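You operate a simulated robot arm through the tools that you are given. There is no shell and no other tool. Be economical: measure what you need, move in short steps, check, and stop when the job is done.

You run a simulated robot arm. Do the job below in one go: nothing can be reset, and whatever is moved stays where it is left.

Task
Ready the blue drum for work: plug out, purple dryer tube in, valve side lever locked, yellow pump valve open.
Fine: white plug on the white shelf, tube from that shelf; the lever is on the steel coupling; valve open last; wait till the feed gauge is in the green; the green tubes on the shelf and in the blue bay stay. Set down upright: white plug.

The check looks at the end state, three seconds after you hand in, the way a careful person would. Anything else that was tipped, shoved, dropped, spilled or broken makes it a failure.

Robot
A 7-joint arm with a two-finger parallel gripper on a trunk, on a base that drives. Base frame: it is fixed to the floor where the robot stands at the start and does not move with it; the origin is under the middle of the robot, x ahead of it, y to its left, z up. Lengths are in m, angles in degrees, forces in N, time in s.
With the tool pointing down near the work surface it reaches from about 0.2 to 0.68 m from the robot's upright axis, wherever it stands. Its first joint turns from -166.0 to 166.0 degrees. Places, roughly: blue band green dryer tube [-1.75, 1.25, 1]; blue drum [0.7, -0.1, 0.5]; feed gauge on the blue drum [0.5, -0.3, 1]; white holder on the blue drum [0.7, 0.1, 1]; white shelf by the blue drum [0.5, -0.5, 0.8]; yellow valve on the pump of the blue drum [0.6, -0.4, 1.2]. Payload 3.43 kg.
Tool frame: the origin (TCP) lies between the finger pads and is the grasp point; the fingertips stand 0.03 m ahead of it; z points along the fingers, y is the line along which they close. Largest opening 0.094 m; finger width 0.028, thickness 0.01; the body of the gripper, 0.05 by 0.096 m, starts 0.055 m behind the TCP.
Orientation is that of the tool frame in the base frame, as [roll, pitch, yaw] about the fixed x, y, z axes, in that order (R = Rz(yaw) Ry(pitch) Rx(roll)). With the fingers straight down and closing along the base's y, the tool's x points along the base's -x, its y along +y and its z along -z.

Tools
- The arm moves only by the tool arm_command. Its argument "increments" is a list of rows, each a list of 3 entries, a list of its own where there are three numbers: the shift along the tool's x, y, z in units of 250 mm (1.0 is 250 mm), then the turn, a rotation vector about the tool's x, y, z in units of 45 degrees (1.0 is 45 degrees), then the opening in per cent of the stroke, from 0 (shut) to 100 (fully open). In form: [[[x, y, z], [ax, ay, az], gripper], ...]. A call has 1 to 8 rows; each row is the pose to reach, as a shift and turn from the pose commanded when the call began, along the tool's axes at that moment. A call with a number of a shift or a turn outside -1 to 1 is refused whole. A row lasts 0.2 s, in which the tool goes at most 0.05 m and 8.6 degrees; a call with a longer step from one row to the next is refused whole, and so is a gripper value outside its range. A pose out of reach is approached as far as the arm can. The call stops where the force on the tool passes 60 N (or 10 N more than at its start, if that is more) or the arm is blocked; 0.2 s more then pass. The fingers move at their own pace (about 0.108 m/s each) and stop on an object; they squeeze with about 35 N. The grip force told is the motor's: it shows also when the fingers shut on nothing. Time passes only in rows, and 0.2 s behind the last, so rows that repeat a pose let the fingers close. It gives the time, the measured TCP pose, the force on the tool (base axes), the opening and the grip force at its end, in the units of the frame above (readings bear some noise), with the torque about the TCP (base axes, N m) and any sound that the robot's microphone picked up, and new pictures: "pictures" is both (left out), scene, wrist or none.
- Cameras (640 x 400 px; columns grow to the right, rows downward): "scene" is now at [0.3771, -0.2898, 1.4687]; the picture's right is [0.00, -0.17, 0.99], its down [-0.82, 0.56, 0.10] and it looks along [-0.57, -0.81, -0.14] (base axes); focal length 214 px, centre (320, 200). "wrist" rides on the gripper at [0.076, 0.014, -0.102] in the tool frame; the picture's right is [-0.18, 0.98, 0.00], its down [-0.75, -0.14, -0.64] and it looks along [-0.63, -0.12, 0.77] (tool axes); focal length 243 px, centre (320, 200). There is no depth. A picture from a camera that has moved, and an enlarged one, comes with that camera's place and axes in the base frame and with its lens.
- move_column(by): slides the trunk up (or, below 0, down) by that many m; the arm and the scene camera ride with it, the base frame stays. It gives what a move gives, with no picture.
- drive_base(legs): drives the robot by 1 to 6 legs, each [ahead, left, turn to the left] in m, m and degrees, along the robot's own axes; the way and the turn of a leg run together, so that a leg with both is an arc; at most 1.5 m and 180 degrees a leg. The arm and the cameras ride along, it lands a little off, and it stops where it bumps. It gives what a move gives, and a new picture of the scene camera.
- aim_head(pan, tilt): turns the head with the scene camera to pan (to the left, within 80 degrees either way) and tilt (down, from -29 to 69), counted from straight ahead of the robot. It gives what a move gives, and a new picture of the scene camera.
- enlarge(camera, box): a new picture of the part [left, top, right, bottom] of that camera's present view, enlarged. It takes no simulated time.
- close_job(): hands the job in; it is judged then, once.

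Go step by step. Nothing tells you exact positions but the pictures and the camera data: compare them with the known pose of the tool, close in by small moves and look again before you grip or let go. The budget is 120 turns and 260 pictures, counting those below and the enlarged ones. Unless the task says otherwise, let go and move clear before handing in, and close with one line.

The tools are called after "Call:" as name(argument=value, ...) on one line, values as JSON. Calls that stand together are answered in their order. arm_command: Moves the arm, as the interface text tells. Its arguments: {"type":"object","properties":{"increments":{"type":"array"},"pictures":{"type":"string","enum":["both","scene","wrist","none"]}},"required":["increments"]} The other tools are called the same way: move_column (by) slides the trunk up or down; drive_base (legs) drives the base; aim_head (pan, tilt) turns the head that bears the scene camera; enlarge (camera, box) takes an enlarged picture of a part of a camera's view; close_job () hands the job in.

At the start:

```text
t: 0.0
position: [0.322, -0.2013, 1.3517]
tool_rot: [180.0, 0.1, -180.0]
contact_force: [0.3, -0.1, 0.3]
torque: [-0.02, 0.01, 0.02]
finger_gap: 0.0937
grip_force: 0.1
trunk travel left (down, up): [-0.325, 0.265]
robot x, y, heading: [0.0014, 0.0008, -0.2]
head pan, tilt: [-80.2, 34.6]
```

scene: 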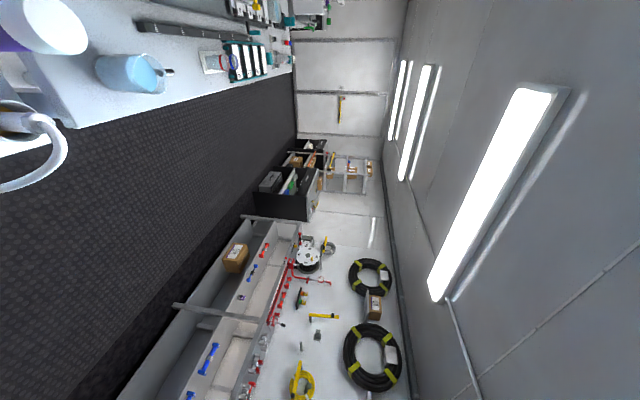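
wrist: 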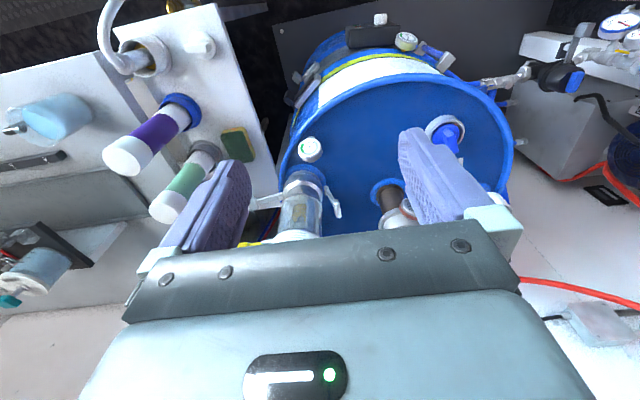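

The wrist view shows the blue drum, with the shelf holding the purple and green tubes to the left of the picture. I'll aim the head at the drum and enlarge the wrist view to see more.

Call:
aim_head(pan=-20, tilt=45)

Call:
enlarge(camera="wrist", box=[240, 0, 560, 250])

Call:
enlarge(camera="wrist", box=[0, 0, 340, 250])

```text
t: 1.3
position: [0.3219, -0.203, 1.3532]
tool_rot: [179.9, 0.0, 179.9]
contact_force: [-0.5, 0.9, -0.8]
torque: [0.0, 0.01, -0.03]
finger_gap: 0.094
grip_force: 0.0
trunk travel left (down, up): [-0.325, 0.265]
robot x, y, heading: [-0.0001, -0.0007, -0.0]
head pan, tilt: [-20.0, 45.0]
camera scene: at [0.3617, -0.2307, 1.4073], right [0.0, -0.94, 0.34], down [-0.71, 0.24, 0.66], along [-0.71, -0.24, -0.66], focal length 214 px, centre (320, 200)
```

scene: 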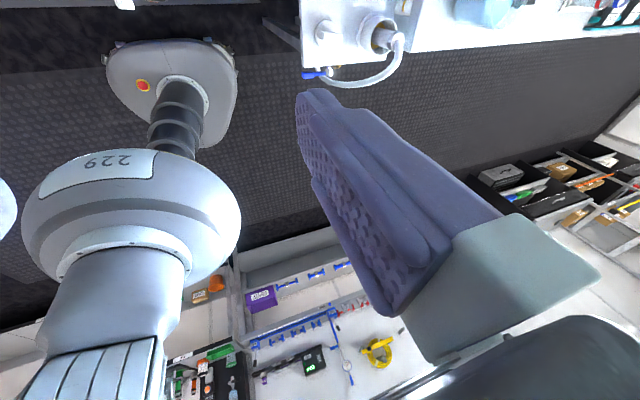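

```text
1.60 times, centred on (400, 125) of wrist
camera zoom: at [0.2463, -0.1881, 1.4545], right [0.18, 0.98, 0.0], down [0.75, -0.14, 0.64], along [0.63, -0.12, -0.77], focal length 388 px, centre (192, 320)
```

zoom: 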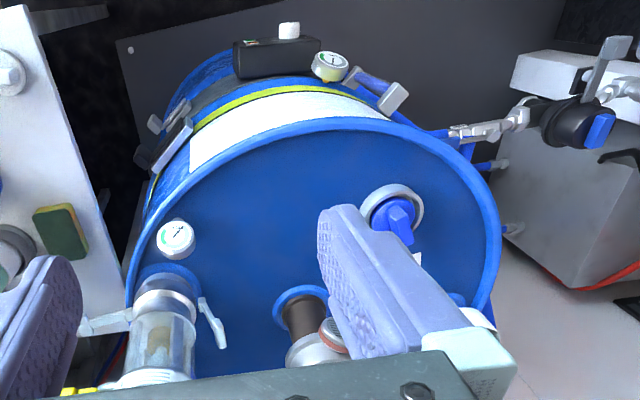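

```text
1.60 times, centred on (170, 125) of wrist
camera zoom: at [0.2463, -0.1881, 1.4545], right [0.18, 0.98, 0.0], down [0.75, -0.14, 0.64], along [0.63, -0.12, -0.77], focal length 388 px, centre (560, 320)
```

zoom: 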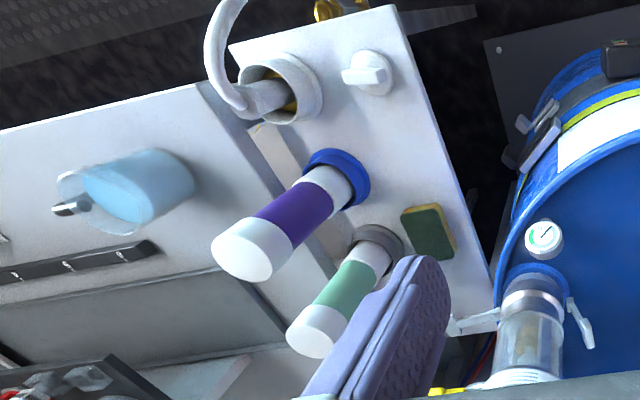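

The head's pan axis lies along base x, so tilt -29 should look forward and down. I'll aim there to see the drum.

Call:
aim_head(pan=0, tilt=-29)

```text
t: 2.8
position: [0.3223, -0.2032, 1.3524]
tool_rot: [179.9, 0.0, 180.0]
contact_force: [0.5, 0.0, -0.4]
torque: [0.02, -0.01, 0.03]
finger_gap: 0.0939
grip_force: 0.1
trunk travel left (down, up): [-0.325, 0.265]
robot x, y, heading: [-0.0015, -0.0009, -0.1]
head pan, tilt: [0.0, -28.6]
camera scene: at [0.4726, -0.2028, 1.4166], right [0.0, -1.0, 0.0], down [-0.88, 0.0, -0.48], along [0.48, 0.0, -0.88], focal length 214 px, centre (320, 200)
```

scene: 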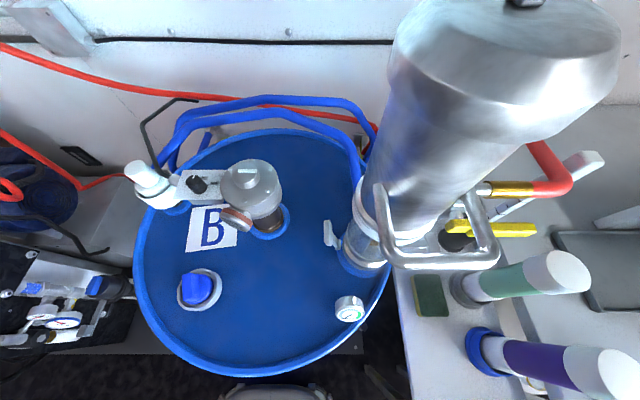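

The drum top is visible with pump, coupling, gauge and a holder at the left. I'll zoom in for details.

Call:
enlarge(camera="scene", box=[110, 90, 310, 320])

Call:
enlarge(camera="scene", box=[300, 150, 640, 400])

Call:
aim_head(pan=-30, tilt=-29)

Call:
aim_head(pan=30, tilt=-29)

```text
1.74 times, centred on (210, 205) of scene
camera zoom: at [0.4726, -0.2028, 1.4166], right [0.0, -1.0, 0.0], down [-0.88, 0.0, -0.48], along [0.48, 0.0, -0.88], focal length 373 px, centre (511, 191)
```

zoom: 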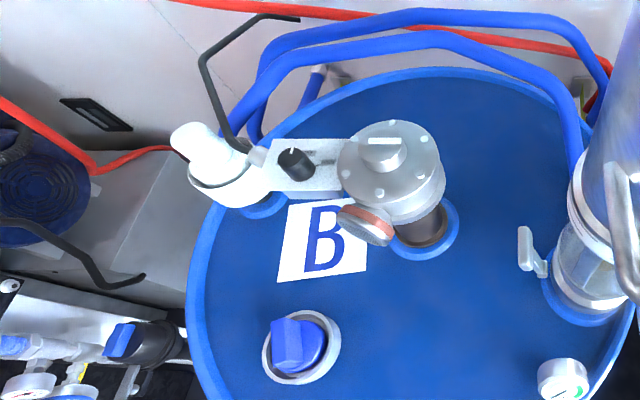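

```text
1.60 times, centred on (470, 275) of scene
camera zoom: at [0.4726, -0.2028, 1.4166], right [0.0, -1.0, 0.0], down [-0.88, 0.0, -0.48], along [0.48, 0.0, -0.88], focal length 343 px, centre (80, 80)
```

zoom: 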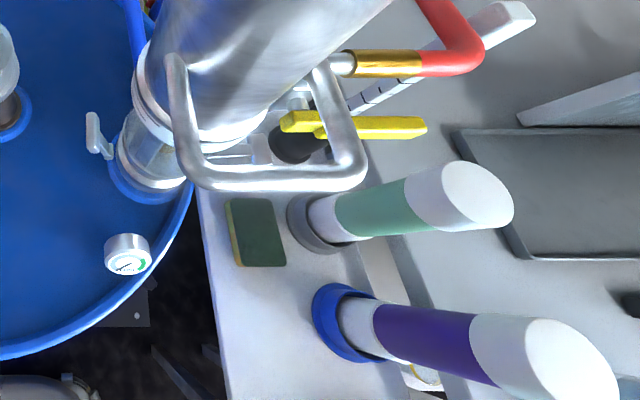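

```text
t: 3.7
position: [0.3208, -0.2017, 1.3534]
tool_rot: [-179.9, -0.1, 179.9]
contact_force: [-0.3, -0.1, 0.4]
torque: [0.0, -0.02, 0.0]
finger_gap: 0.0942
grip_force: 0.1
trunk travel left (down, up): [-0.325, 0.265]
robot x, y, heading: [-0.0019, -0.0018, 0.1]
head pan, tilt: [-30.0, -28.6]
camera scene: at [0.4727, -0.2363, 1.4256], right [0.0, -0.87, 0.5], down [-0.88, -0.24, -0.42], along [0.48, -0.44, -0.76], focal length 214 px, centre (320, 200)
```

scene: 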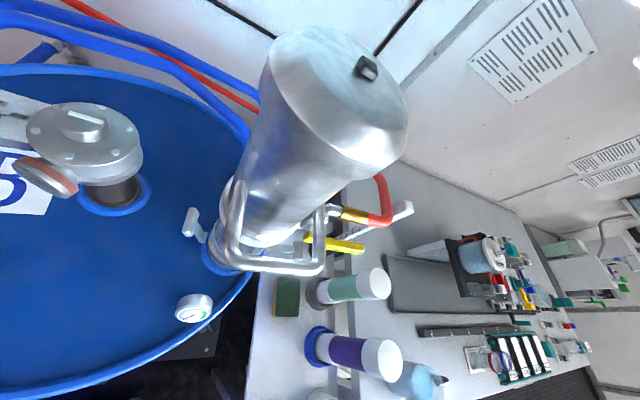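

```text
t: 5.0
position: [0.3204, -0.2031, 1.352]
tool_rot: [-180.0, 0.0, 180.0]
contact_force: [-0.1, 0.4, 0.0]
torque: [-0.01, 0.02, 0.0]
finger_gap: 0.0942
grip_force: 0.1
trunk travel left (down, up): [-0.325, 0.265]
robot x, y, heading: [-0.0017, 0.0022, -0.1]
head pan, tilt: [30.0, -28.6]
camera scene: at [0.4727, -0.1694, 1.4256], right [0.0, -0.87, -0.5], down [-0.88, 0.24, -0.42], along [0.48, 0.44, -0.76], focal length 214 px, centre (320, 200)
```

scene: 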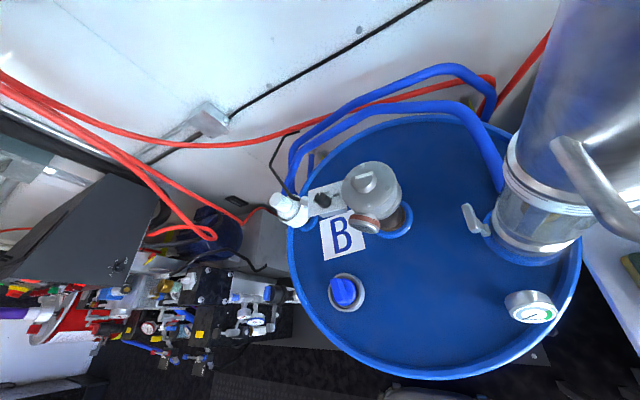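

The white plug sits in a holder at the far left of the drum, and the purple tube stands in the front socket of the shelf. I'll move the wrist toward the plug for a better view.

Call:
arm_command(increments=[[[-0.06, 0.16, 0.03], [0, 0, 0], 100], [[-0.12, 0.32, 0.06], [0, 0, 0], 100], [[-0.18, 0.48, 0.09], [0, 0, 0], 100], [[-0.24, 0.64, 0.12], [0, 0, 0], 100], [[-0.3, 0.8, 0.15], [0, 0, 0], 100], [[-0.36, 0.96, 0.18], [0, 0, 0], 100]], pictures="both")

```text
t: 6.4
position: [0.4113, 0.0389, 1.3076]
tool_rot: [180.0, 0.0, 180.0]
contact_force: [-0.4, 0.2, -0.1]
torque: [-0.01, 0.01, -0.03]
finger_gap: 0.0939
grip_force: 0.1
trunk travel left (down, up): [-0.325, 0.265]
robot x, y, heading: [0.0028, -0.0013, -0.0]
head pan, tilt: [30.0, -28.6]
camera scene: at [0.5621, 0.0717, 1.3817], right [0.0, -0.87, -0.5], down [-0.88, 0.24, -0.41], along [0.48, 0.44, -0.76], focal length 214 px, centre (320, 200)
camera wrist: at [0.3358, 0.053, 1.4107], right [0.18, 0.98, 0.0], down [0.75, -0.14, 0.64], along [0.63, -0.12, -0.77], focal length 243 px, centre (320, 200)
```

scene: 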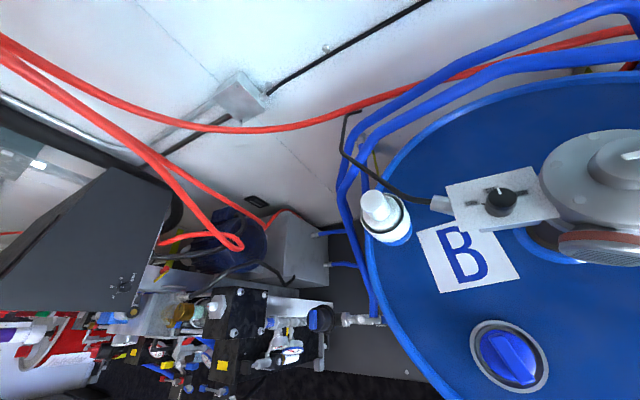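
wrist: 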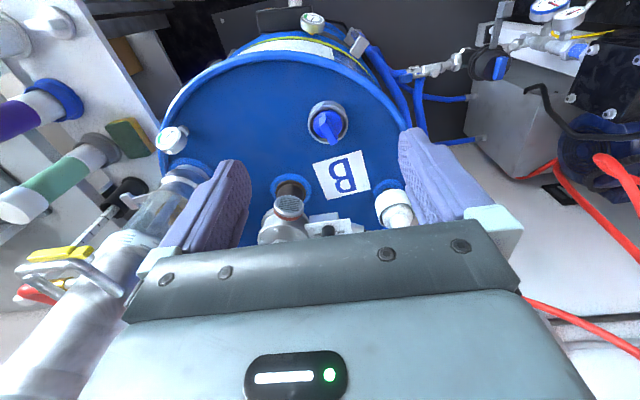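

The plug top appears near (0.80, 0.17, 0.93), out of reach from here, so I'll drive a little ahead and left.

Call:
drive_base(legs=[[0, 0.17, 0], [0.1, 0, 0]])

Call:
arm_command(increments=[[[-0.1, 0, 0], [0, 0, 0], 100]], pictures="wrist")

```text
t: 8.6
position: [0.5135, 0.2099, 1.3089]
tool_rot: [-180.0, -0.1, 180.0]
contact_force: [1.1, 0.5, -0.3]
torque: [-0.02, 0.06, 0.02]
finger_gap: 0.0941
grip_force: 0.1
trunk travel left (down, up): [-0.325, 0.265]
robot x, y, heading: [0.1036, 0.1708, -0.1]
head pan, tilt: [30.0, -28.6]
camera scene: at [0.6651, 0.2423, 1.3813], right [0.0, -0.87, -0.5], down [-0.88, 0.24, -0.41], along [0.48, 0.44, -0.76], focal length 214 px, centre (320, 200)
```

scene: 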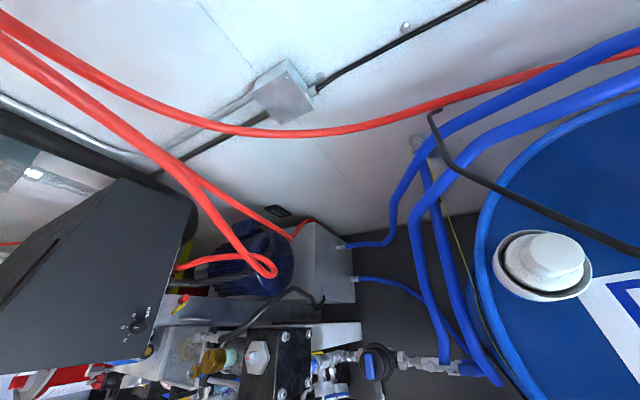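

```text
t: 9.0
position: [0.5382, 0.2102, 1.309]
tool_rot: [179.9, -0.2, -180.0]
contact_force: [0.3, -0.4, -0.3]
torque: [0.0, 0.01, 0.0]
finger_gap: 0.0939
grip_force: 0.1
trunk travel left (down, up): [-0.325, 0.265]
robot x, y, heading: [0.0998, 0.1716, 0.2]
head pan, tilt: [30.0, -28.6]
camera wrist: at [0.4639, 0.2239, 1.4108], right [0.18, 0.98, 0.0], down [0.75, -0.14, 0.64], along [0.63, -0.12, -0.77], focal length 243 px, centre (320, 200)
```

wrist: 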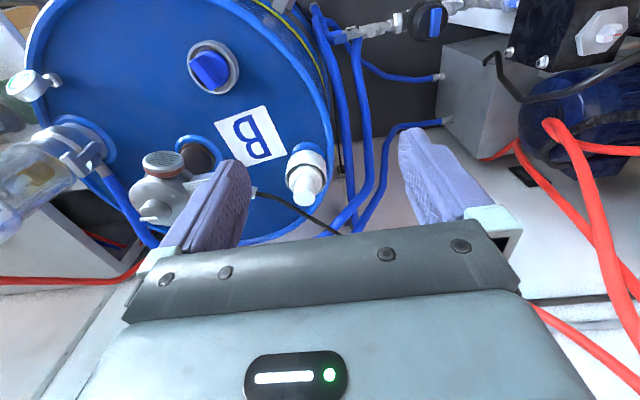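

Better triangulation puts the plug knob at about (0.723, 0.147, 1.06). I'll zoom and view straight down.

Call:
enlarge(camera="wrist", box=[230, 110, 390, 240])

Call:
aim_head(pan=-25, tilt=20)

```text
3.08 times, centred on (310, 175) of wrist
camera zoom: at [0.4639, 0.2239, 1.4108], right [0.18, 0.98, 0.0], down [0.75, -0.14, 0.64], along [0.63, -0.12, -0.77], focal length 746 px, centre (351, 277)
```

zoom: 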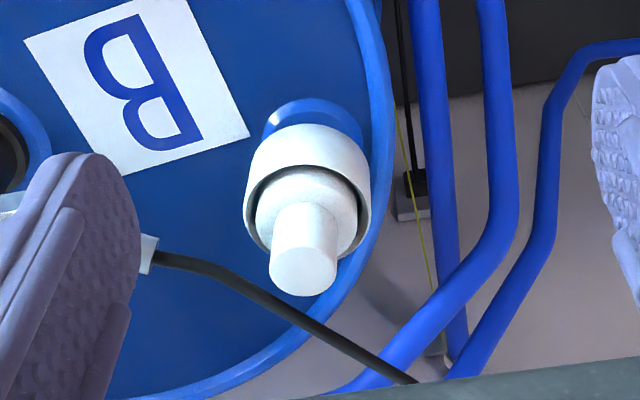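

```text
t: 10.3
position: [0.5365, 0.2092, 1.3093]
tool_rot: [180.0, 0.0, 180.0]
contact_force: [-0.2, 0.0, 0.5]
torque: [0.0, 0.0, 0.01]
finger_gap: 0.0942
grip_force: 0.2
trunk travel left (down, up): [-0.325, 0.265]
robot x, y, heading: [0.1023, 0.1731, 0.0]
head pan, tilt: [-25.0, 20.0]
camera scene: at [0.6157, 0.1697, 1.3562], right [0.0, -0.91, 0.42], down [-0.94, 0.14, 0.31], along [-0.34, -0.4, -0.85], focal length 214 px, centre (320, 200)
```

scene: 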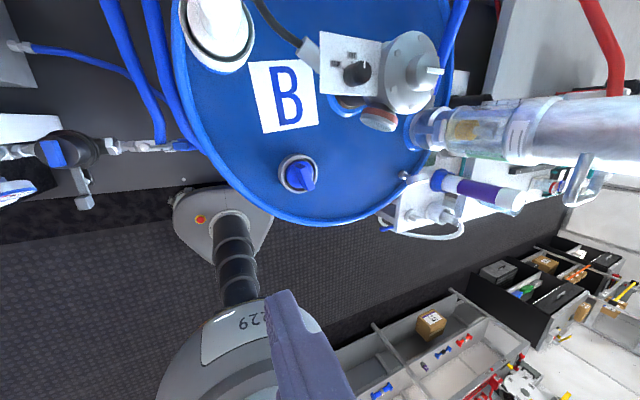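

I'll move above the plug and look straight down with pan 0.

Call:
arm_command(increments=[[[-0.15, -0.065, 0.09], [0, 0, 0], 100], [[-0.3, -0.13, 0.18], [0, 0, 0], 100], [[-0.45, -0.19, 0.27], [0, 0, 0], 100], [[-0.57, -0.25, 0.36], [0, 0, 0], 100], [[-0.57, -0.25, 0.36], [0, 0, 0], 100]], pictures="wrist")

Call:
aim_head(pan=0, tilt=15)

```text
t: 11.5
position: [0.6781, 0.1464, 1.2182]
tool_rot: [-180.0, 0.0, -180.0]
contact_force: [-0.3, 0.0, -0.1]
torque: [0.0, -0.01, 0.02]
finger_gap: 0.0941
grip_force: 0.0
trunk travel left (down, up): [-0.325, 0.265]
robot x, y, heading: [0.1034, 0.1721, -0.0]
head pan, tilt: [-25.0, 20.0]
camera wrist: at [0.6033, 0.1614, 1.3207], right [0.18, 0.98, 0.0], down [0.75, -0.14, 0.64], along [0.63, -0.12, -0.77], focal length 243 px, centre (320, 200)
```

wrist: 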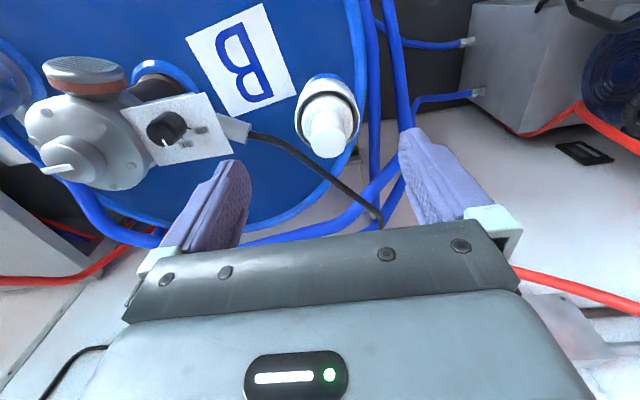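

```text
t: 12.4
position: [0.6793, 0.1466, 1.2188]
tool_rot: [180.0, 0.0, -179.9]
contact_force: [0.3, -0.4, 0.7]
torque: [0.02, 0.03, -0.02]
finger_gap: 0.0938
grip_force: 0.1
trunk travel left (down, up): [-0.325, 0.265]
robot x, y, heading: [0.1037, 0.1687, 0.1]
head pan, tilt: [0.0, 15.0]
camera scene: at [0.7657, 0.1466, 1.2563], right [0.0, -1.0, 0.0], down [-0.97, 0.0, 0.26], along [-0.26, 0.0, -0.97], focal length 214 px, centre (320, 200)
```

scene: 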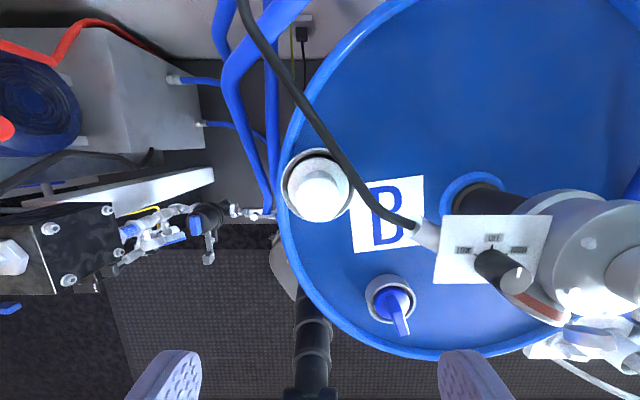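

Call:
enlarge(camera="scene", box=[240, 110, 400, 250])

Call:
enlarge(camera="wrist", box=[250, 50, 410, 240])

```text
2.86 times, centred on (320, 180) of scene
camera zoom: at [0.7657, 0.1466, 1.2563], right [0.0, -1.0, 0.0], down [-0.97, 0.0, 0.26], along [-0.26, 0.0, -0.97], focal length 613 px, centre (320, 257)
```

zoom: 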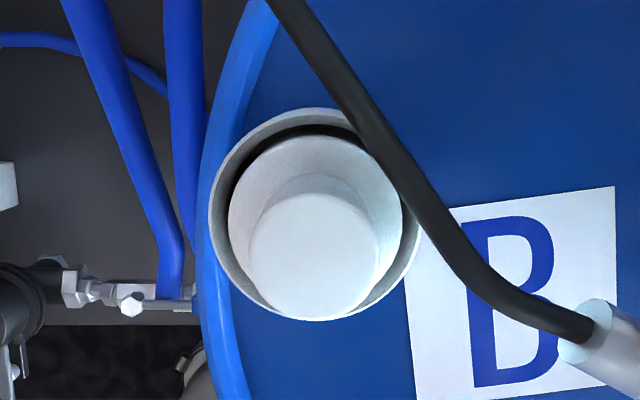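

```text
2.11 times, centred on (330, 145) of wrist
camera zoom: at [0.6036, 0.1614, 1.3206], right [0.18, 0.98, 0.0], down [0.75, -0.14, 0.64], along [0.63, -0.12, -0.77], focal length 511 px, centre (299, 316)
```

zoom: 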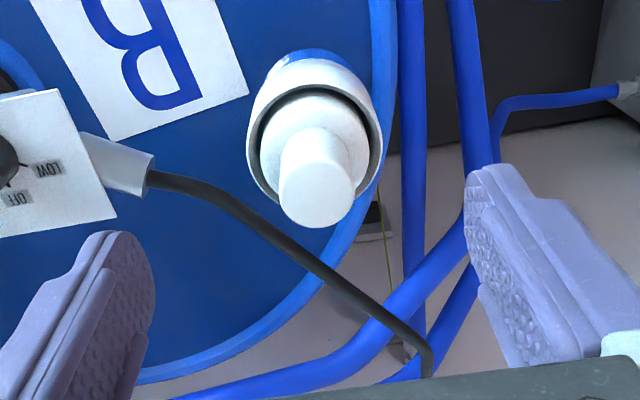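

The knob top is at about (0.720, 0.149, 1.085), 36 mm wide and roughly 60 mm tall, with a cable passing at its −y/+x side. I'll turn the tool about 54° so that the fingers close parallel to that cable.

Call:
arm_command(increments=[[[-0.03, 0.0, 0], [0, 0, 0.166], 100], [[-0.06, 0.0, 0], [0, 0, 0.333], 100], [[-0.09, 0.0, 0], [0, 0, 0.5], 100], [[-0.12, 0.0, 0], [0, 0, 0.666], 100], [[-0.15, 0.0, 0], [0, 0, 0.833], 100], [[-0.164, 0.008, 0], [0, 0, 1.0], 100]], pictures="none")

Call:
arm_command(increments=[[[0, 0.0, 0.1], [0, 0, 0.1], 100], [[0, 0.0, 0.2], [0, 0, 0.2], 100], [[0, 0.0, 0.2], [0, 0, 0.2], 100]], pictures="both")

```text
t: 13.8
position: [0.721, 0.1477, 1.2178]
tool_rot: [-180.0, -0.1, 134.9]
contact_force: [0.3, 0.8, -0.1]
torque: [-0.04, -0.01, 0.01]
finger_gap: 0.0938
grip_force: 0.0
trunk travel left (down, up): [-0.325, 0.265]
robot x, y, heading: [0.1008, 0.1703, -0.0]
head pan, tilt: [0.0, 15.0]
```

```text
t: 14.6
position: [0.7212, 0.1486, 1.1694]
tool_rot: [-180.0, 0.0, 126.0]
contact_force: [-0.1, 0.2, 0.2]
torque: [-0.06, 0.02, 0.03]
finger_gap: 0.0939
grip_force: 0.0
trunk travel left (down, up): [-0.325, 0.265]
robot x, y, heading: [0.1007, 0.1694, -0.0]
head pan, tilt: [0.0, 15.0]
camera scene: at [0.7726, 0.0791, 1.2066], right [-0.81, -0.59, 0.0], down [-0.57, 0.78, 0.26], along [-0.15, 0.21, -0.97], focal length 214 px, centre (320, 200)
camera wrist: at [0.6889, 0.2191, 1.2709], right [0.9, 0.43, 0.0], down [0.33, -0.69, 0.64], along [0.27, -0.58, -0.77], focal length 243 px, centre (320, 200)
```

scene: 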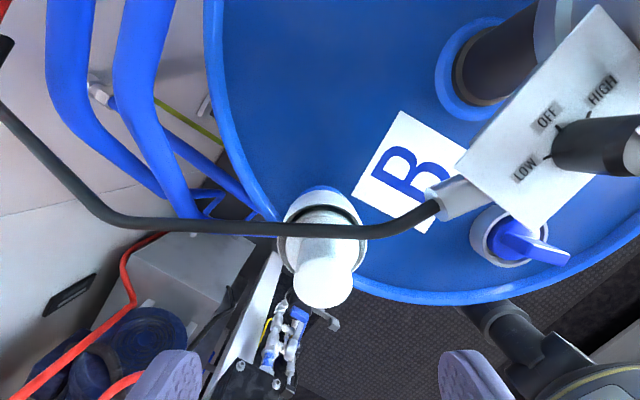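
wrist: 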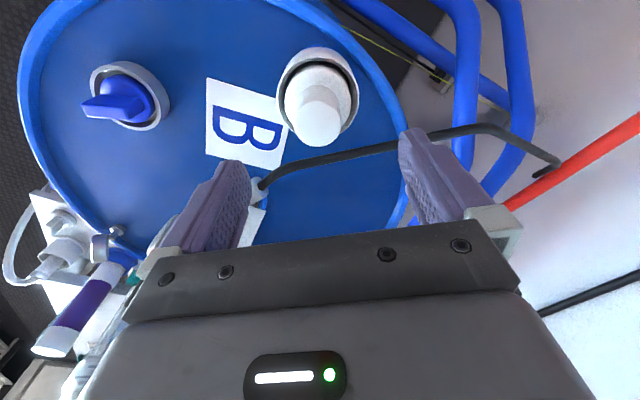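

The knob is centred under the TCP and the cable runs 34 mm clear, parallel to the closing axis. I'll descend onto the knob and check before closing.

Call:
arm_command(increments=[[[0.008, 0.0, 0.1], [0, 0, 0], 100], [[0.012, 0.0, 0.2], [0, 0, 0], 100], [[0.012, 0.0, 0.3], [0, 0, 0], 100], [[0.012, 0.0, 0.4], [0, 0, 0], 100], [[0.012, 0.0, 0.425], [0, 0, 0], 100]], pictures="both")

```text
t: 15.8
position: [0.7182, 0.1528, 1.0639]
tool_rot: [179.9, 0.0, 126.0]
contact_force: [0.5, 0.0, 0.3]
torque: [-0.02, 0.02, -0.01]
finger_gap: 0.0941
grip_force: 0.1
trunk travel left (down, up): [-0.325, 0.265]
robot x, y, heading: [0.098, 0.1739, -0.2]
head pan, tilt: [0.0, 15.0]
camera scene: at [0.7706, 0.0832, 1.101], right [-0.81, -0.59, 0.0], down [-0.57, 0.78, 0.26], along [-0.15, 0.21, -0.97], focal length 214 px, centre (320, 200)
camera wrist: at [0.6868, 0.2232, 1.1653], right [0.9, 0.43, 0.0], down [0.33, -0.69, 0.64], along [0.28, -0.58, -0.77], focal length 243 px, centre (320, 200)
```

scene: 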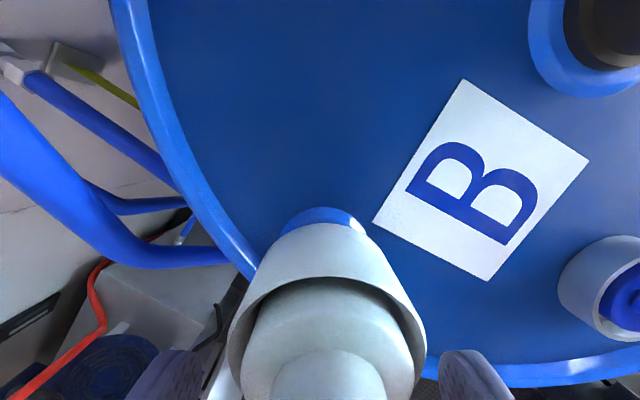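
wrist: 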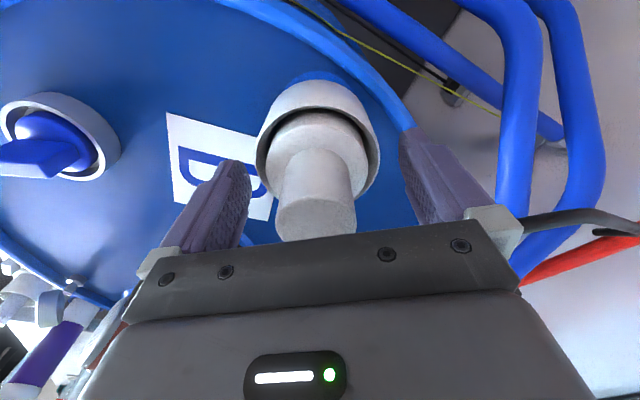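

The fingers straddle the knob. Closing now, then a small lift.

Call:
arm_command(increments=[[[0, 0, 0], [0, 0, 0], 0], [[0, 0, 0], [0, 0, 0], 0], [[0, 0, 0], [0, 0, 0], 0]], pictures="none")

Call:
arm_command(increments=[[[0, 0, -0.04], [0, 0, 0], 0], [[0, 0, -0.08], [0, 0, 0], 0], [[0, 0, -0.12], [0, 0, 0], 0], [[0, 0, -0.16], [0, 0, 0], 0], [[0, 0, -0.2], [0, 0, 0], 0]], pictures="both")

```text
t: 16.6
position: [0.7178, 0.1515, 1.0627]
tool_rot: [-179.9, 0.0, 126.0]
contact_force: [-13.9, -6.5, -11.1]
torque: [-0.71, 0.12, 0.0]
finger_gap: 0.079
grip_force: 45.0
trunk travel left (down, up): [-0.325, 0.265]
robot x, y, heading: [0.1038, 0.173, 0.1]
head pan, tilt: [0.0, 15.0]
```

```text
t: 17.0
position: [0.7185, 0.1523, 1.0642]
tool_rot: [-179.2, -0.5, 126.0]
contact_force: [12.1, -3.0, -23.1]
torque: [0.01, -0.82, 0.24]
finger_gap: 0.079
grip_force: 45.1
trunk travel left (down, up): [-0.325, 0.265]
robot x, y, heading: [0.1058, 0.1711, 0.1]
head pan, tilt: [0.0, 15.0]
stopped in row 2: the force on the tool passed its limit at 70 N (the readings are from after the stop); the commanded pose is now the measured one
camera scene: at [0.7696, 0.0817, 1.1006], right [-0.81, -0.59, 0.01], down [-0.56, 0.78, 0.27], along [-0.17, 0.21, -0.96], focal length 214 px, centre (320, 200)
camera wrist: at [0.6869, 0.2217, 1.1662], right [0.9, 0.43, -0.01], down [0.34, -0.69, 0.64], along [0.26, -0.58, -0.77], focal length 243 px, centre (320, 200)
```

scene: 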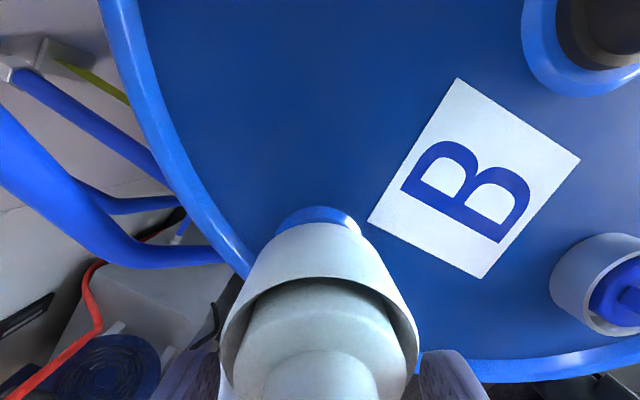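
wrist: 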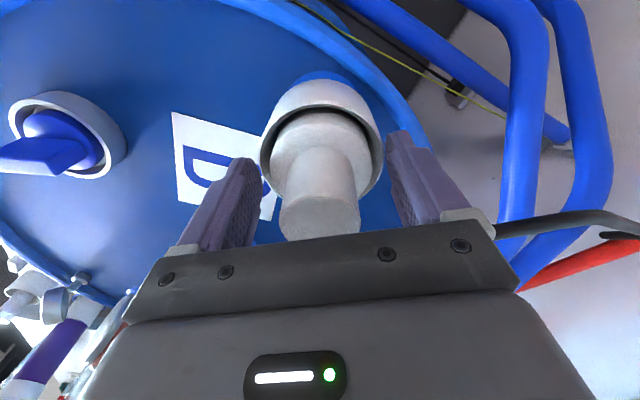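

The gap of 79 mm says the fingers took the cup rim, not the knob. I'll open, go up 2 cm and close again.

Call:
arm_command(increments=[[[0, 0, 0], [0, 0, 0], 100], [[0, 0, 0], [0, 0, 0], 100]], pictures="none")

Call:
arm_command(increments=[[[0.0, 0, -0.05], [0, 0, 0], 100], [[0.0, 0, -0.088], [0, 0, 0], 100], [[0.0, 0, -0.088], [0, 0, 0], 100]], pictures="both")

```text
t: 17.6
position: [0.7139, 0.1515, 1.067]
tool_rot: [-179.3, -0.5, 126.0]
contact_force: [-0.7, -0.1, 0.3]
torque: [-0.01, -0.03, 0.01]
finger_gap: 0.094
grip_force: 0.1
trunk travel left (down, up): [-0.325, 0.265]
robot x, y, heading: [0.0994, 0.1687, -0.2]
head pan, tilt: [0.0, 15.0]
```

```text
t: 18.4
position: [0.7156, 0.1528, 1.0877]
tool_rot: [-179.4, -0.5, 126.1]
contact_force: [0.4, 1.0, -0.1]
torque: [0.01, -0.01, -0.02]
finger_gap: 0.0939
grip_force: 0.0
trunk travel left (down, up): [-0.325, 0.265]
robot x, y, heading: [0.1008, 0.1719, -0.0]
head pan, tilt: [0.0, 15.0]
camera scene: at [0.7666, 0.0827, 1.1256], right [-0.81, -0.59, 0.01], down [-0.56, 0.78, 0.27], along [-0.17, 0.21, -0.96], focal length 214 px, centre (320, 200)
camera wrist: at [0.6838, 0.2227, 1.1911], right [0.9, 0.43, -0.01], down [0.34, -0.69, 0.64], along [0.26, -0.58, -0.77], focal length 243 px, centre (320, 200)
```

scene: 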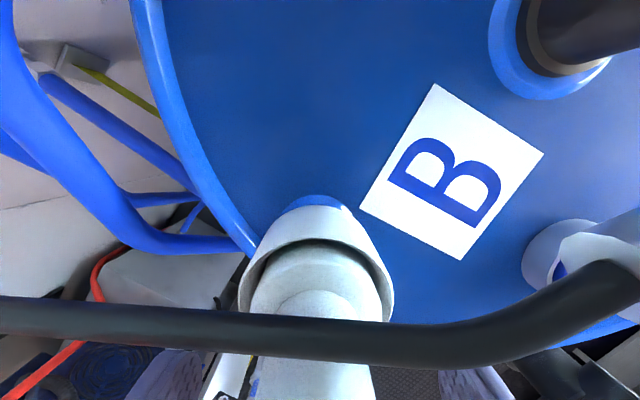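
wrist: 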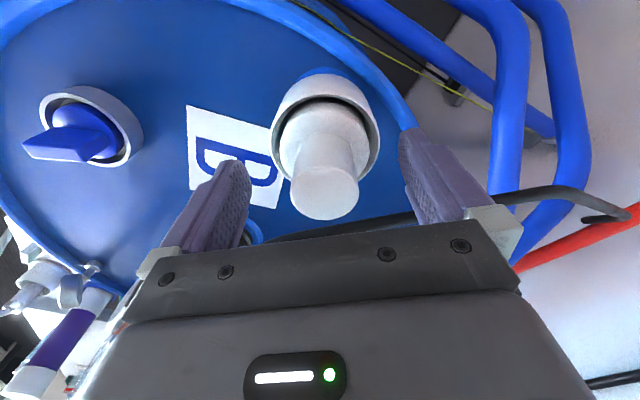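

Call:
arm_command(increments=[[[0, 0, 0], [0, 0, 0], 30], [[0, 0, 0], [0, 0, 0], 0], [[0, 0, 0], [0, 0, 0], 0], [[0, 0, 0], [0, 0, 0], 0]], pictures="both")

```text
t: 19.4
position: [0.7158, 0.1528, 1.0884]
tool_rot: [-179.4, -0.5, 126.0]
contact_force: [0.7, 0.6, 1.0]
torque: [-0.02, -0.03, 0.01]
finger_gap: 0.0397
grip_force: 34.3
trunk travel left (down, up): [-0.325, 0.265]
robot x, y, heading: [0.1006, 0.1714, -0.2]
head pan, tilt: [0.0, 15.0]
camera scene: at [0.7667, 0.0827, 1.1256], right [-0.81, -0.59, 0.01], down [-0.56, 0.78, 0.27], along [-0.17, 0.21, -0.96], focal length 214 px, centre (320, 200)
camera wrist: at [0.6839, 0.2227, 1.191], right [0.9, 0.43, -0.01], down [0.34, -0.69, 0.64], along [0.26, -0.58, -0.77], focal length 243 px, centre (320, 200)
```

scene: 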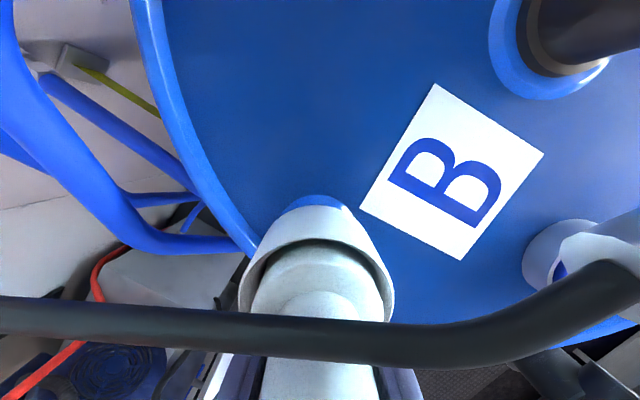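
wrist: 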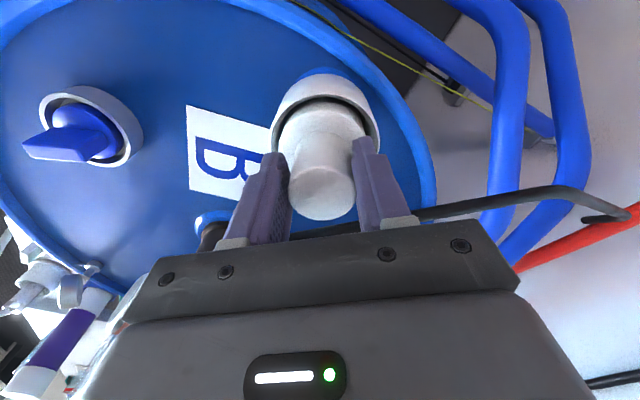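

The knob is held (gap 40 mm). Lifting gently.

Call:
arm_command(increments=[[[0, 0, -0.03], [0, 0, 0], 0], [[0, 0, -0.06], [0, 0, 0], 0], [[0, 0, -0.1], [0, 0, 0], 0], [[0, 0, -0.15], [0, 0, 0], 0], [[0, 0, -0.2], [0, 0, 0], 0]], pictures="both")

```text
t: 20.6
position: [0.714, 0.1511, 1.1384]
tool_rot: [-179.2, -0.5, 126.0]
contact_force: [0.4, 0.6, 0.3]
torque: [0.04, -0.03, 0.0]
finger_gap: 0.0
grip_force: 32.9
trunk travel left (down, up): [-0.325, 0.265]
robot x, y, heading: [0.0998, 0.1696, 0.0]
head pan, tilt: [0.0, 15.0]
camera scene: at [0.767, 0.0827, 1.1757], right [-0.81, -0.59, 0.01], down [-0.56, 0.78, 0.27], along [-0.17, 0.21, -0.96], focal length 214 px, centre (320, 200)
camera wrist: at [0.6842, 0.2228, 1.2411], right [0.9, 0.43, -0.01], down [0.34, -0.69, 0.64], along [0.26, -0.58, -0.77], focal length 243 px, centre (320, 200)
```

scene: 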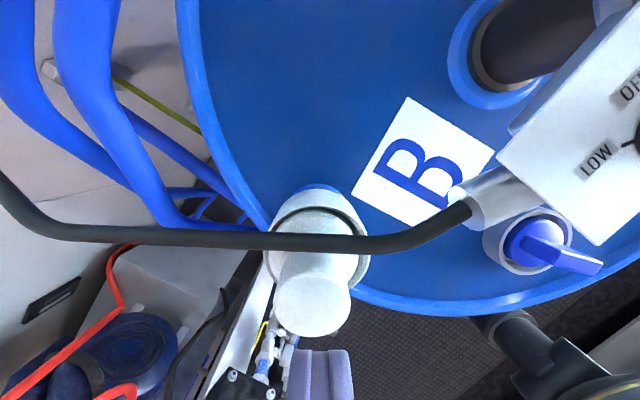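
wrist: 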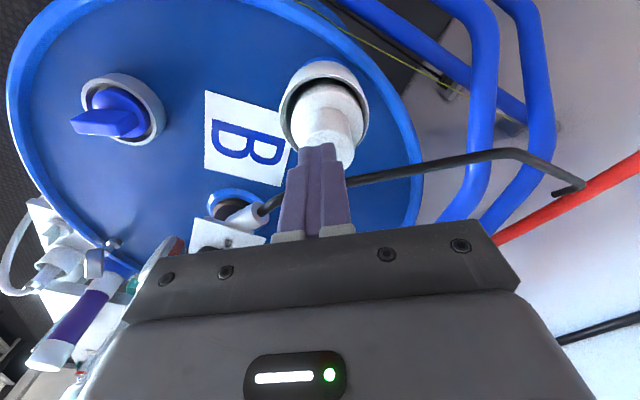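

The fingers slipped off the knob. I'll open, recentre by 5 mm, grip about 1 cm deeper and test with a small pull.

Call:
arm_command(increments=[[[0, 0, 0], [0, 0, 0], 100], [[-0.022, 0, 0], [0, 0, 0], 100], [[-0.022, 0, 0.12], [0, 0, 0], 100], [[-0.022, 0, 0.24], [0, 0, 0], 100], [[-0.022, 0, 0.245], [0, 0, 0], 30], [[-0.022, 0, 0.245], [0, 0, 0], 0], [[-0.022, 0, 0.245], [0, 0, 0], 0], [[-0.022, 0, 0.245], [0, 0, 0], 0]], pictures="wrist")

Call:
arm_command(increments=[[[0, 0, -0.01], [0, 0, 0], 0], [[0, 0, -0.02], [0, 0, 0], 0]], pictures="none")

```text
t: 22.4
position: [0.7164, 0.1481, 1.0773]
tool_rot: [-179.5, -0.4, 125.9]
contact_force: [5.0, 3.9, 17.5]
torque: [0.74, -0.56, -0.08]
finger_gap: 0.0375
grip_force: 34.9
trunk travel left (down, up): [-0.325, 0.265]
robot x, y, heading: [0.1014, 0.1704, 0.2]
head pan, tilt: [0.0, 15.0]
camera wrist: at [0.6857, 0.2183, 1.1794], right [0.9, 0.43, -0.01], down [0.34, -0.69, 0.64], along [0.27, -0.58, -0.77], focal length 243 px, centre (320, 200)
```

wrist: 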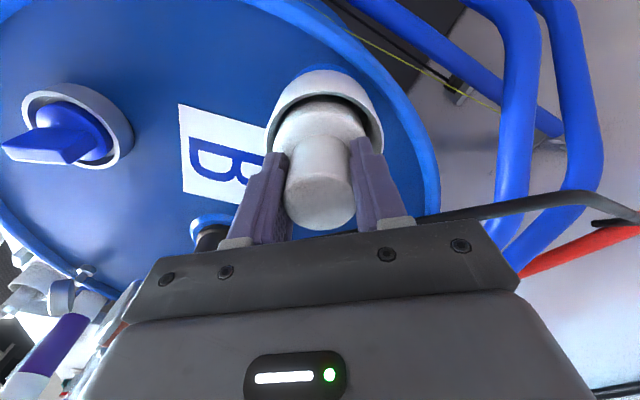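

```text
t: 23.0
position: [0.7168, 0.1464, 1.0807]
tool_rot: [-179.2, -0.5, 126.0]
contact_force: [0.4, 0.4, -1.4]
torque: [0.08, 0.0, -0.02]
finger_gap: 0.0375
grip_force: 35.1
trunk travel left (down, up): [-0.325, 0.265]
robot x, y, heading: [0.0999, 0.1695, -0.0]
head pan, tilt: [0.0, 15.0]
```

Firm, deeper hold at gap 37.5 mm. I'll pull in small steps and watch the force.

Call:
arm_command(increments=[[[0, 0, -0.01], [0, 0, 0], 0], [[0, 0, -0.02], [0, 0, 0], 0]], pictures="none")

Call:
arm_command(increments=[[[0, 0, -0.01], [0, 0, 0], 0], [[0, 0, -0.02], [0, 0, 0], 0]], pictures="both")

```text
t: 23.6
position: [0.7174, 0.1473, 1.0875]
tool_rot: [-179.4, -0.5, 125.9]
contact_force: [0.7, 0.2, -0.9]
torque: [0.02, 0.0, 0.04]
finger_gap: 0.0374
grip_force: 35.1
trunk travel left (down, up): [-0.325, 0.265]
robot x, y, heading: [0.1025, 0.1733, -0.3]
head pan, tilt: [0.0, 15.0]
```

```text
t: 24.2
position: [0.718, 0.1469, 1.093]
tool_rot: [-179.3, -0.5, 126.0]
contact_force: [-0.5, 0.6, -1.3]
torque: [0.0, 0.01, -0.02]
finger_gap: 0.0374
grip_force: 35.3
trunk travel left (down, up): [-0.325, 0.265]
robot x, y, heading: [0.1061, 0.1731, -0.1]
head pan, tilt: [0.0, 15.0]
camera scene: at [0.7701, 0.0776, 1.1299], right [-0.81, -0.59, 0.01], down [-0.56, 0.78, 0.27], along [-0.17, 0.21, -0.96], focal length 214 px, centre (320, 200)
camera wrist: at [0.6872, 0.2176, 1.1953], right [0.9, 0.43, -0.01], down [0.34, -0.69, 0.64], along [0.26, -0.58, -0.77], focal length 243 px, centre (320, 200)
```

scene: 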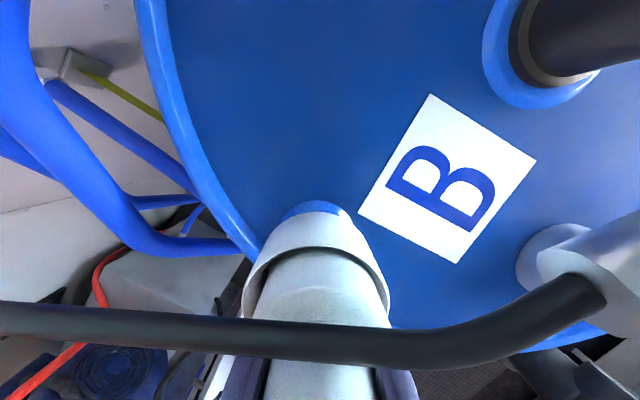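
wrist: 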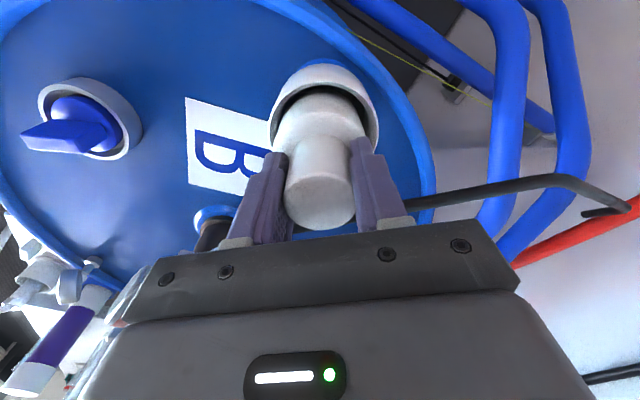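

The plug is rising with the gripper. The cable beside it is at z≈1.08 and will be close to the plug body, so I'll zoom before going on.

Call:
arm_command(increments=[[[0, 0, -0.015], [0, 0, 0], 0], [[0, 0, -0.03], [0, 0, 0], 0]], pictures="none")

Call:
enlarge(camera="scene", box=[220, 180, 420, 400])

Call:
enlarge(camera="wrist", box=[230, 40, 420, 240])

```text
t: 24.8
position: [0.717, 0.1476, 1.1]
tool_rot: [-179.3, -0.6, 126.0]
contact_force: [-0.3, 0.3, -0.9]
torque: [-0.01, 0.0, 0.02]
finger_gap: 0.0371
grip_force: 35.3
trunk travel left (down, up): [-0.325, 0.265]
robot x, y, heading: [0.1018, 0.1709, 0.0]
head pan, tilt: [0.0, 15.0]
```

```text
1.82 times, centred on (320, 290) of scene
camera zoom: at [0.77, 0.078, 1.1369], right [-0.81, -0.59, 0.01], down [-0.56, 0.78, 0.27], along [-0.17, 0.21, -0.96], focal length 390 px, centre (320, 36)
```

zoom: 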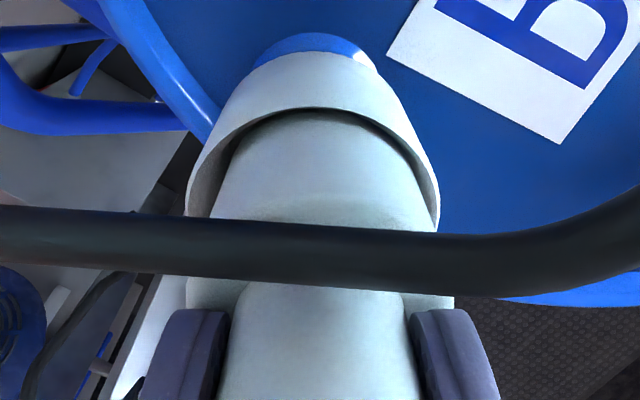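

```text
2.00 times, centred on (325, 140) of wrist
camera zoom: at [0.6872, 0.218, 1.2023], right [0.9, 0.43, -0.01], down [0.34, -0.69, 0.64], along [0.26, -0.58, -0.77], focal length 485 px, centre (310, 320)
```

zoom: 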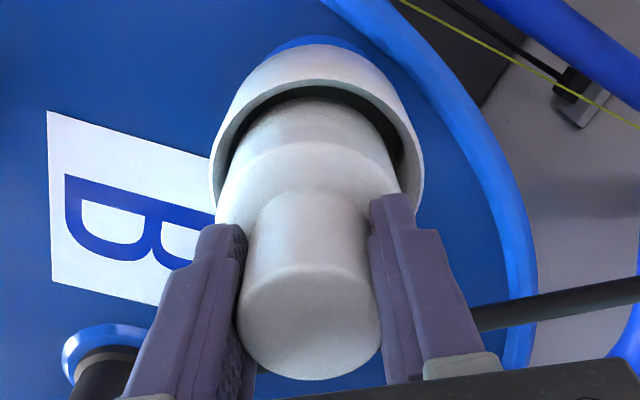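

The plug body has a few mm of play toward +n in the cup. I'll shift it 4 mm away from the cable and tilt slightly as I continue lifting.

Call:
arm_command(increments=[[[0.008, 0, 0], [0, 0, 0], 0], [[0.016, 0, 0], [0, 0, 0], 0]], pictures="none")

Call:
enlarge(camera="scene", box=[220, 180, 420, 400])

Call:
enlarge(camera="wrist", box=[230, 40, 420, 240])

```text
t: 25.4
position: [0.7157, 0.1515, 1.101]
tool_rot: [-179.5, -0.6, 126.0]
contact_force: [0.1, 0.0, -1.6]
torque: [0.0, -0.01, -0.01]
finger_gap: 0.0373
grip_force: 35.0
trunk travel left (down, up): [-0.325, 0.265]
robot x, y, heading: [0.1035, 0.1725, -0.3]
head pan, tilt: [0.0, 15.0]
```

```text
1.82 times, centred on (320, 290) of scene
camera zoom: at [0.7682, 0.0812, 1.1374], right [-0.81, -0.59, 0.01], down [-0.56, 0.78, 0.27], along [-0.17, 0.21, -0.96], focal length 390 px, centre (320, 36)
```

zoom: 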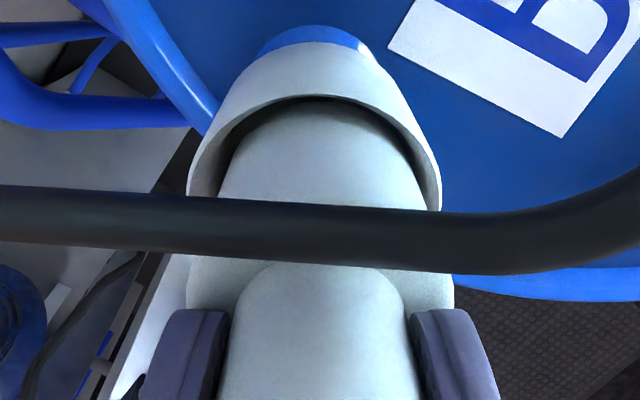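

```text
2.00 times, centred on (325, 140) of wrist
camera zoom: at [0.6853, 0.2212, 1.2028], right [0.9, 0.43, -0.01], down [0.34, -0.69, 0.64], along [0.26, -0.58, -0.77], focal length 485 px, centre (310, 320)
```

zoom: 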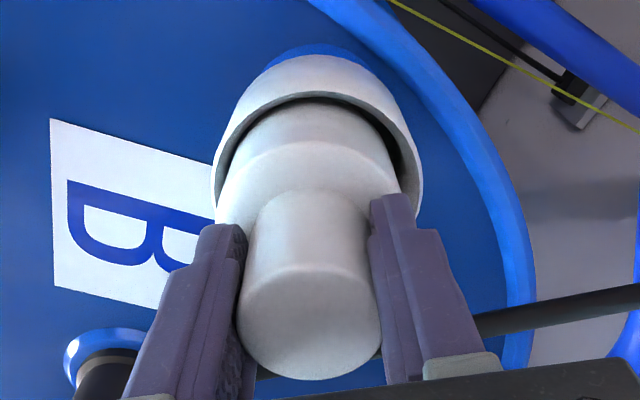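

Call:
arm_command(increments=[[[0.008, 0, -0.015], [0, 0, 0], 0], [[0.008, 0, -0.03], [0, 0, 0], 0]], pictures="none")

Call:
enlarge(camera="scene", box=[220, 180, 420, 400])

Call:
enlarge(camera="wrist", box=[230, 40, 420, 240])

```text
t: 26.0
position: [0.7146, 0.1528, 1.1072]
tool_rot: [-179.3, -0.5, 126.0]
contact_force: [0.5, -1.5, -1.5]
torque: [-0.06, -0.09, 0.0]
finger_gap: 0.0374
grip_force: 34.7
trunk travel left (down, up): [-0.325, 0.265]
robot x, y, heading: [0.1037, 0.1701, 0.1]
head pan, tilt: [0.0, 15.0]
```

```text
1.82 times, centred on (320, 290) of scene
camera zoom: at [0.767, 0.0824, 1.1442], right [-0.81, -0.59, 0.01], down [-0.56, 0.78, 0.27], along [-0.17, 0.21, -0.96], focal length 390 px, centre (320, 36)
```

zoom: 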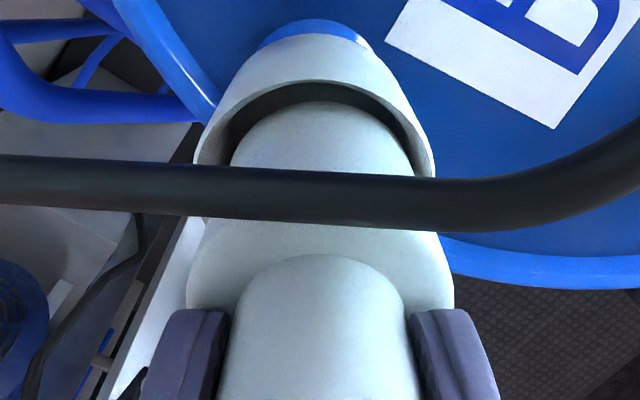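

```text
2.00 times, centred on (325, 140) of wrist
camera zoom: at [0.6842, 0.2224, 1.2096], right [0.9, 0.43, -0.01], down [0.34, -0.69, 0.64], along [0.26, -0.58, -0.77], focal length 485 px, centre (310, 320)
```

zoom: 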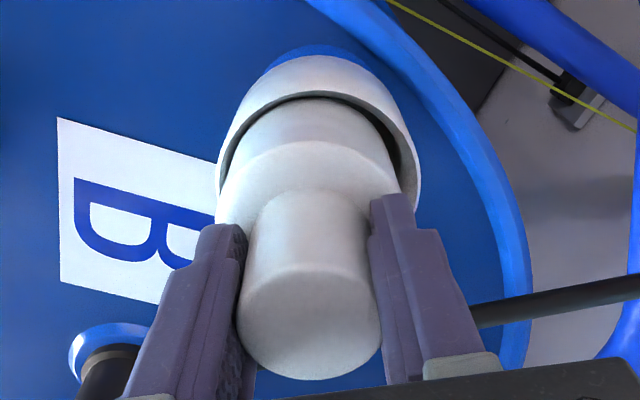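

Call:
arm_command(increments=[[[0.004, 0, 0], [0, -0.03, 0], 0], [[0.01, 0, -0.006], [0, -0.07, 0], 0], [[0.012, 0, -0.02], [0, -0.08, 0], 0], [[0.012, 0, -0.03], [0, -0.08, 0], 0]], pictures="none")

Call:
enlarge(camera="scene", box=[220, 180, 420, 400])

Call:
enlarge(camera="wrist", box=[230, 40, 420, 240])

```text
t: 27.0
position: [0.7133, 0.1553, 1.1147]
tool_rot: [-179.3, 3.1, 126.0]
contact_force: [-0.5, -0.1, -0.8]
torque: [0.03, 0.0, -0.01]
finger_gap: 0.0373
grip_force: 34.8
trunk travel left (down, up): [-0.325, 0.265]
robot x, y, heading: [0.1007, 0.1728, -0.1]
head pan, tilt: [0.0, 15.0]
```

```text
1.82 times, centred on (320, 290) of scene
camera zoom: at [0.7641, 0.0872, 1.157], right [-0.81, -0.59, 0.01], down [-0.57, 0.79, 0.21], along [-0.13, 0.16, -0.98], focal length 390 px, centre (320, 36)
```

zoom: 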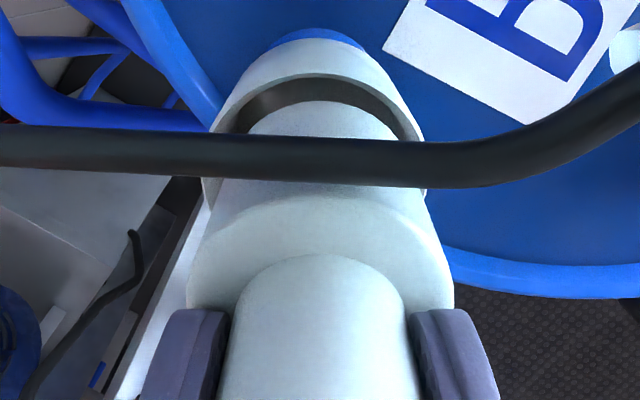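

```text
2.00 times, centred on (325, 140) of wrist
camera zoom: at [0.6789, 0.2303, 1.2121], right [0.9, 0.43, 0.0], down [0.31, -0.66, 0.68], along [0.29, -0.62, -0.73], focal length 485 px, centre (310, 320)
```

zoom: 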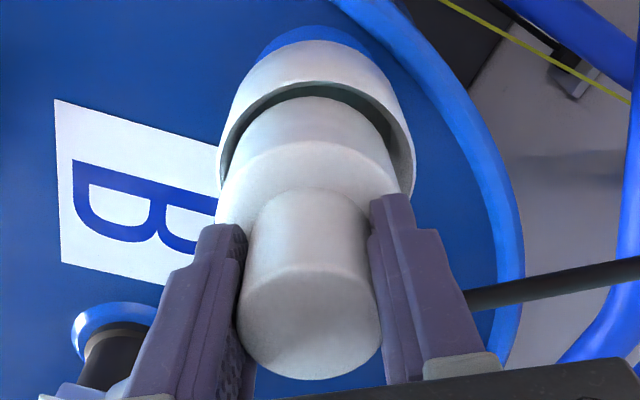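

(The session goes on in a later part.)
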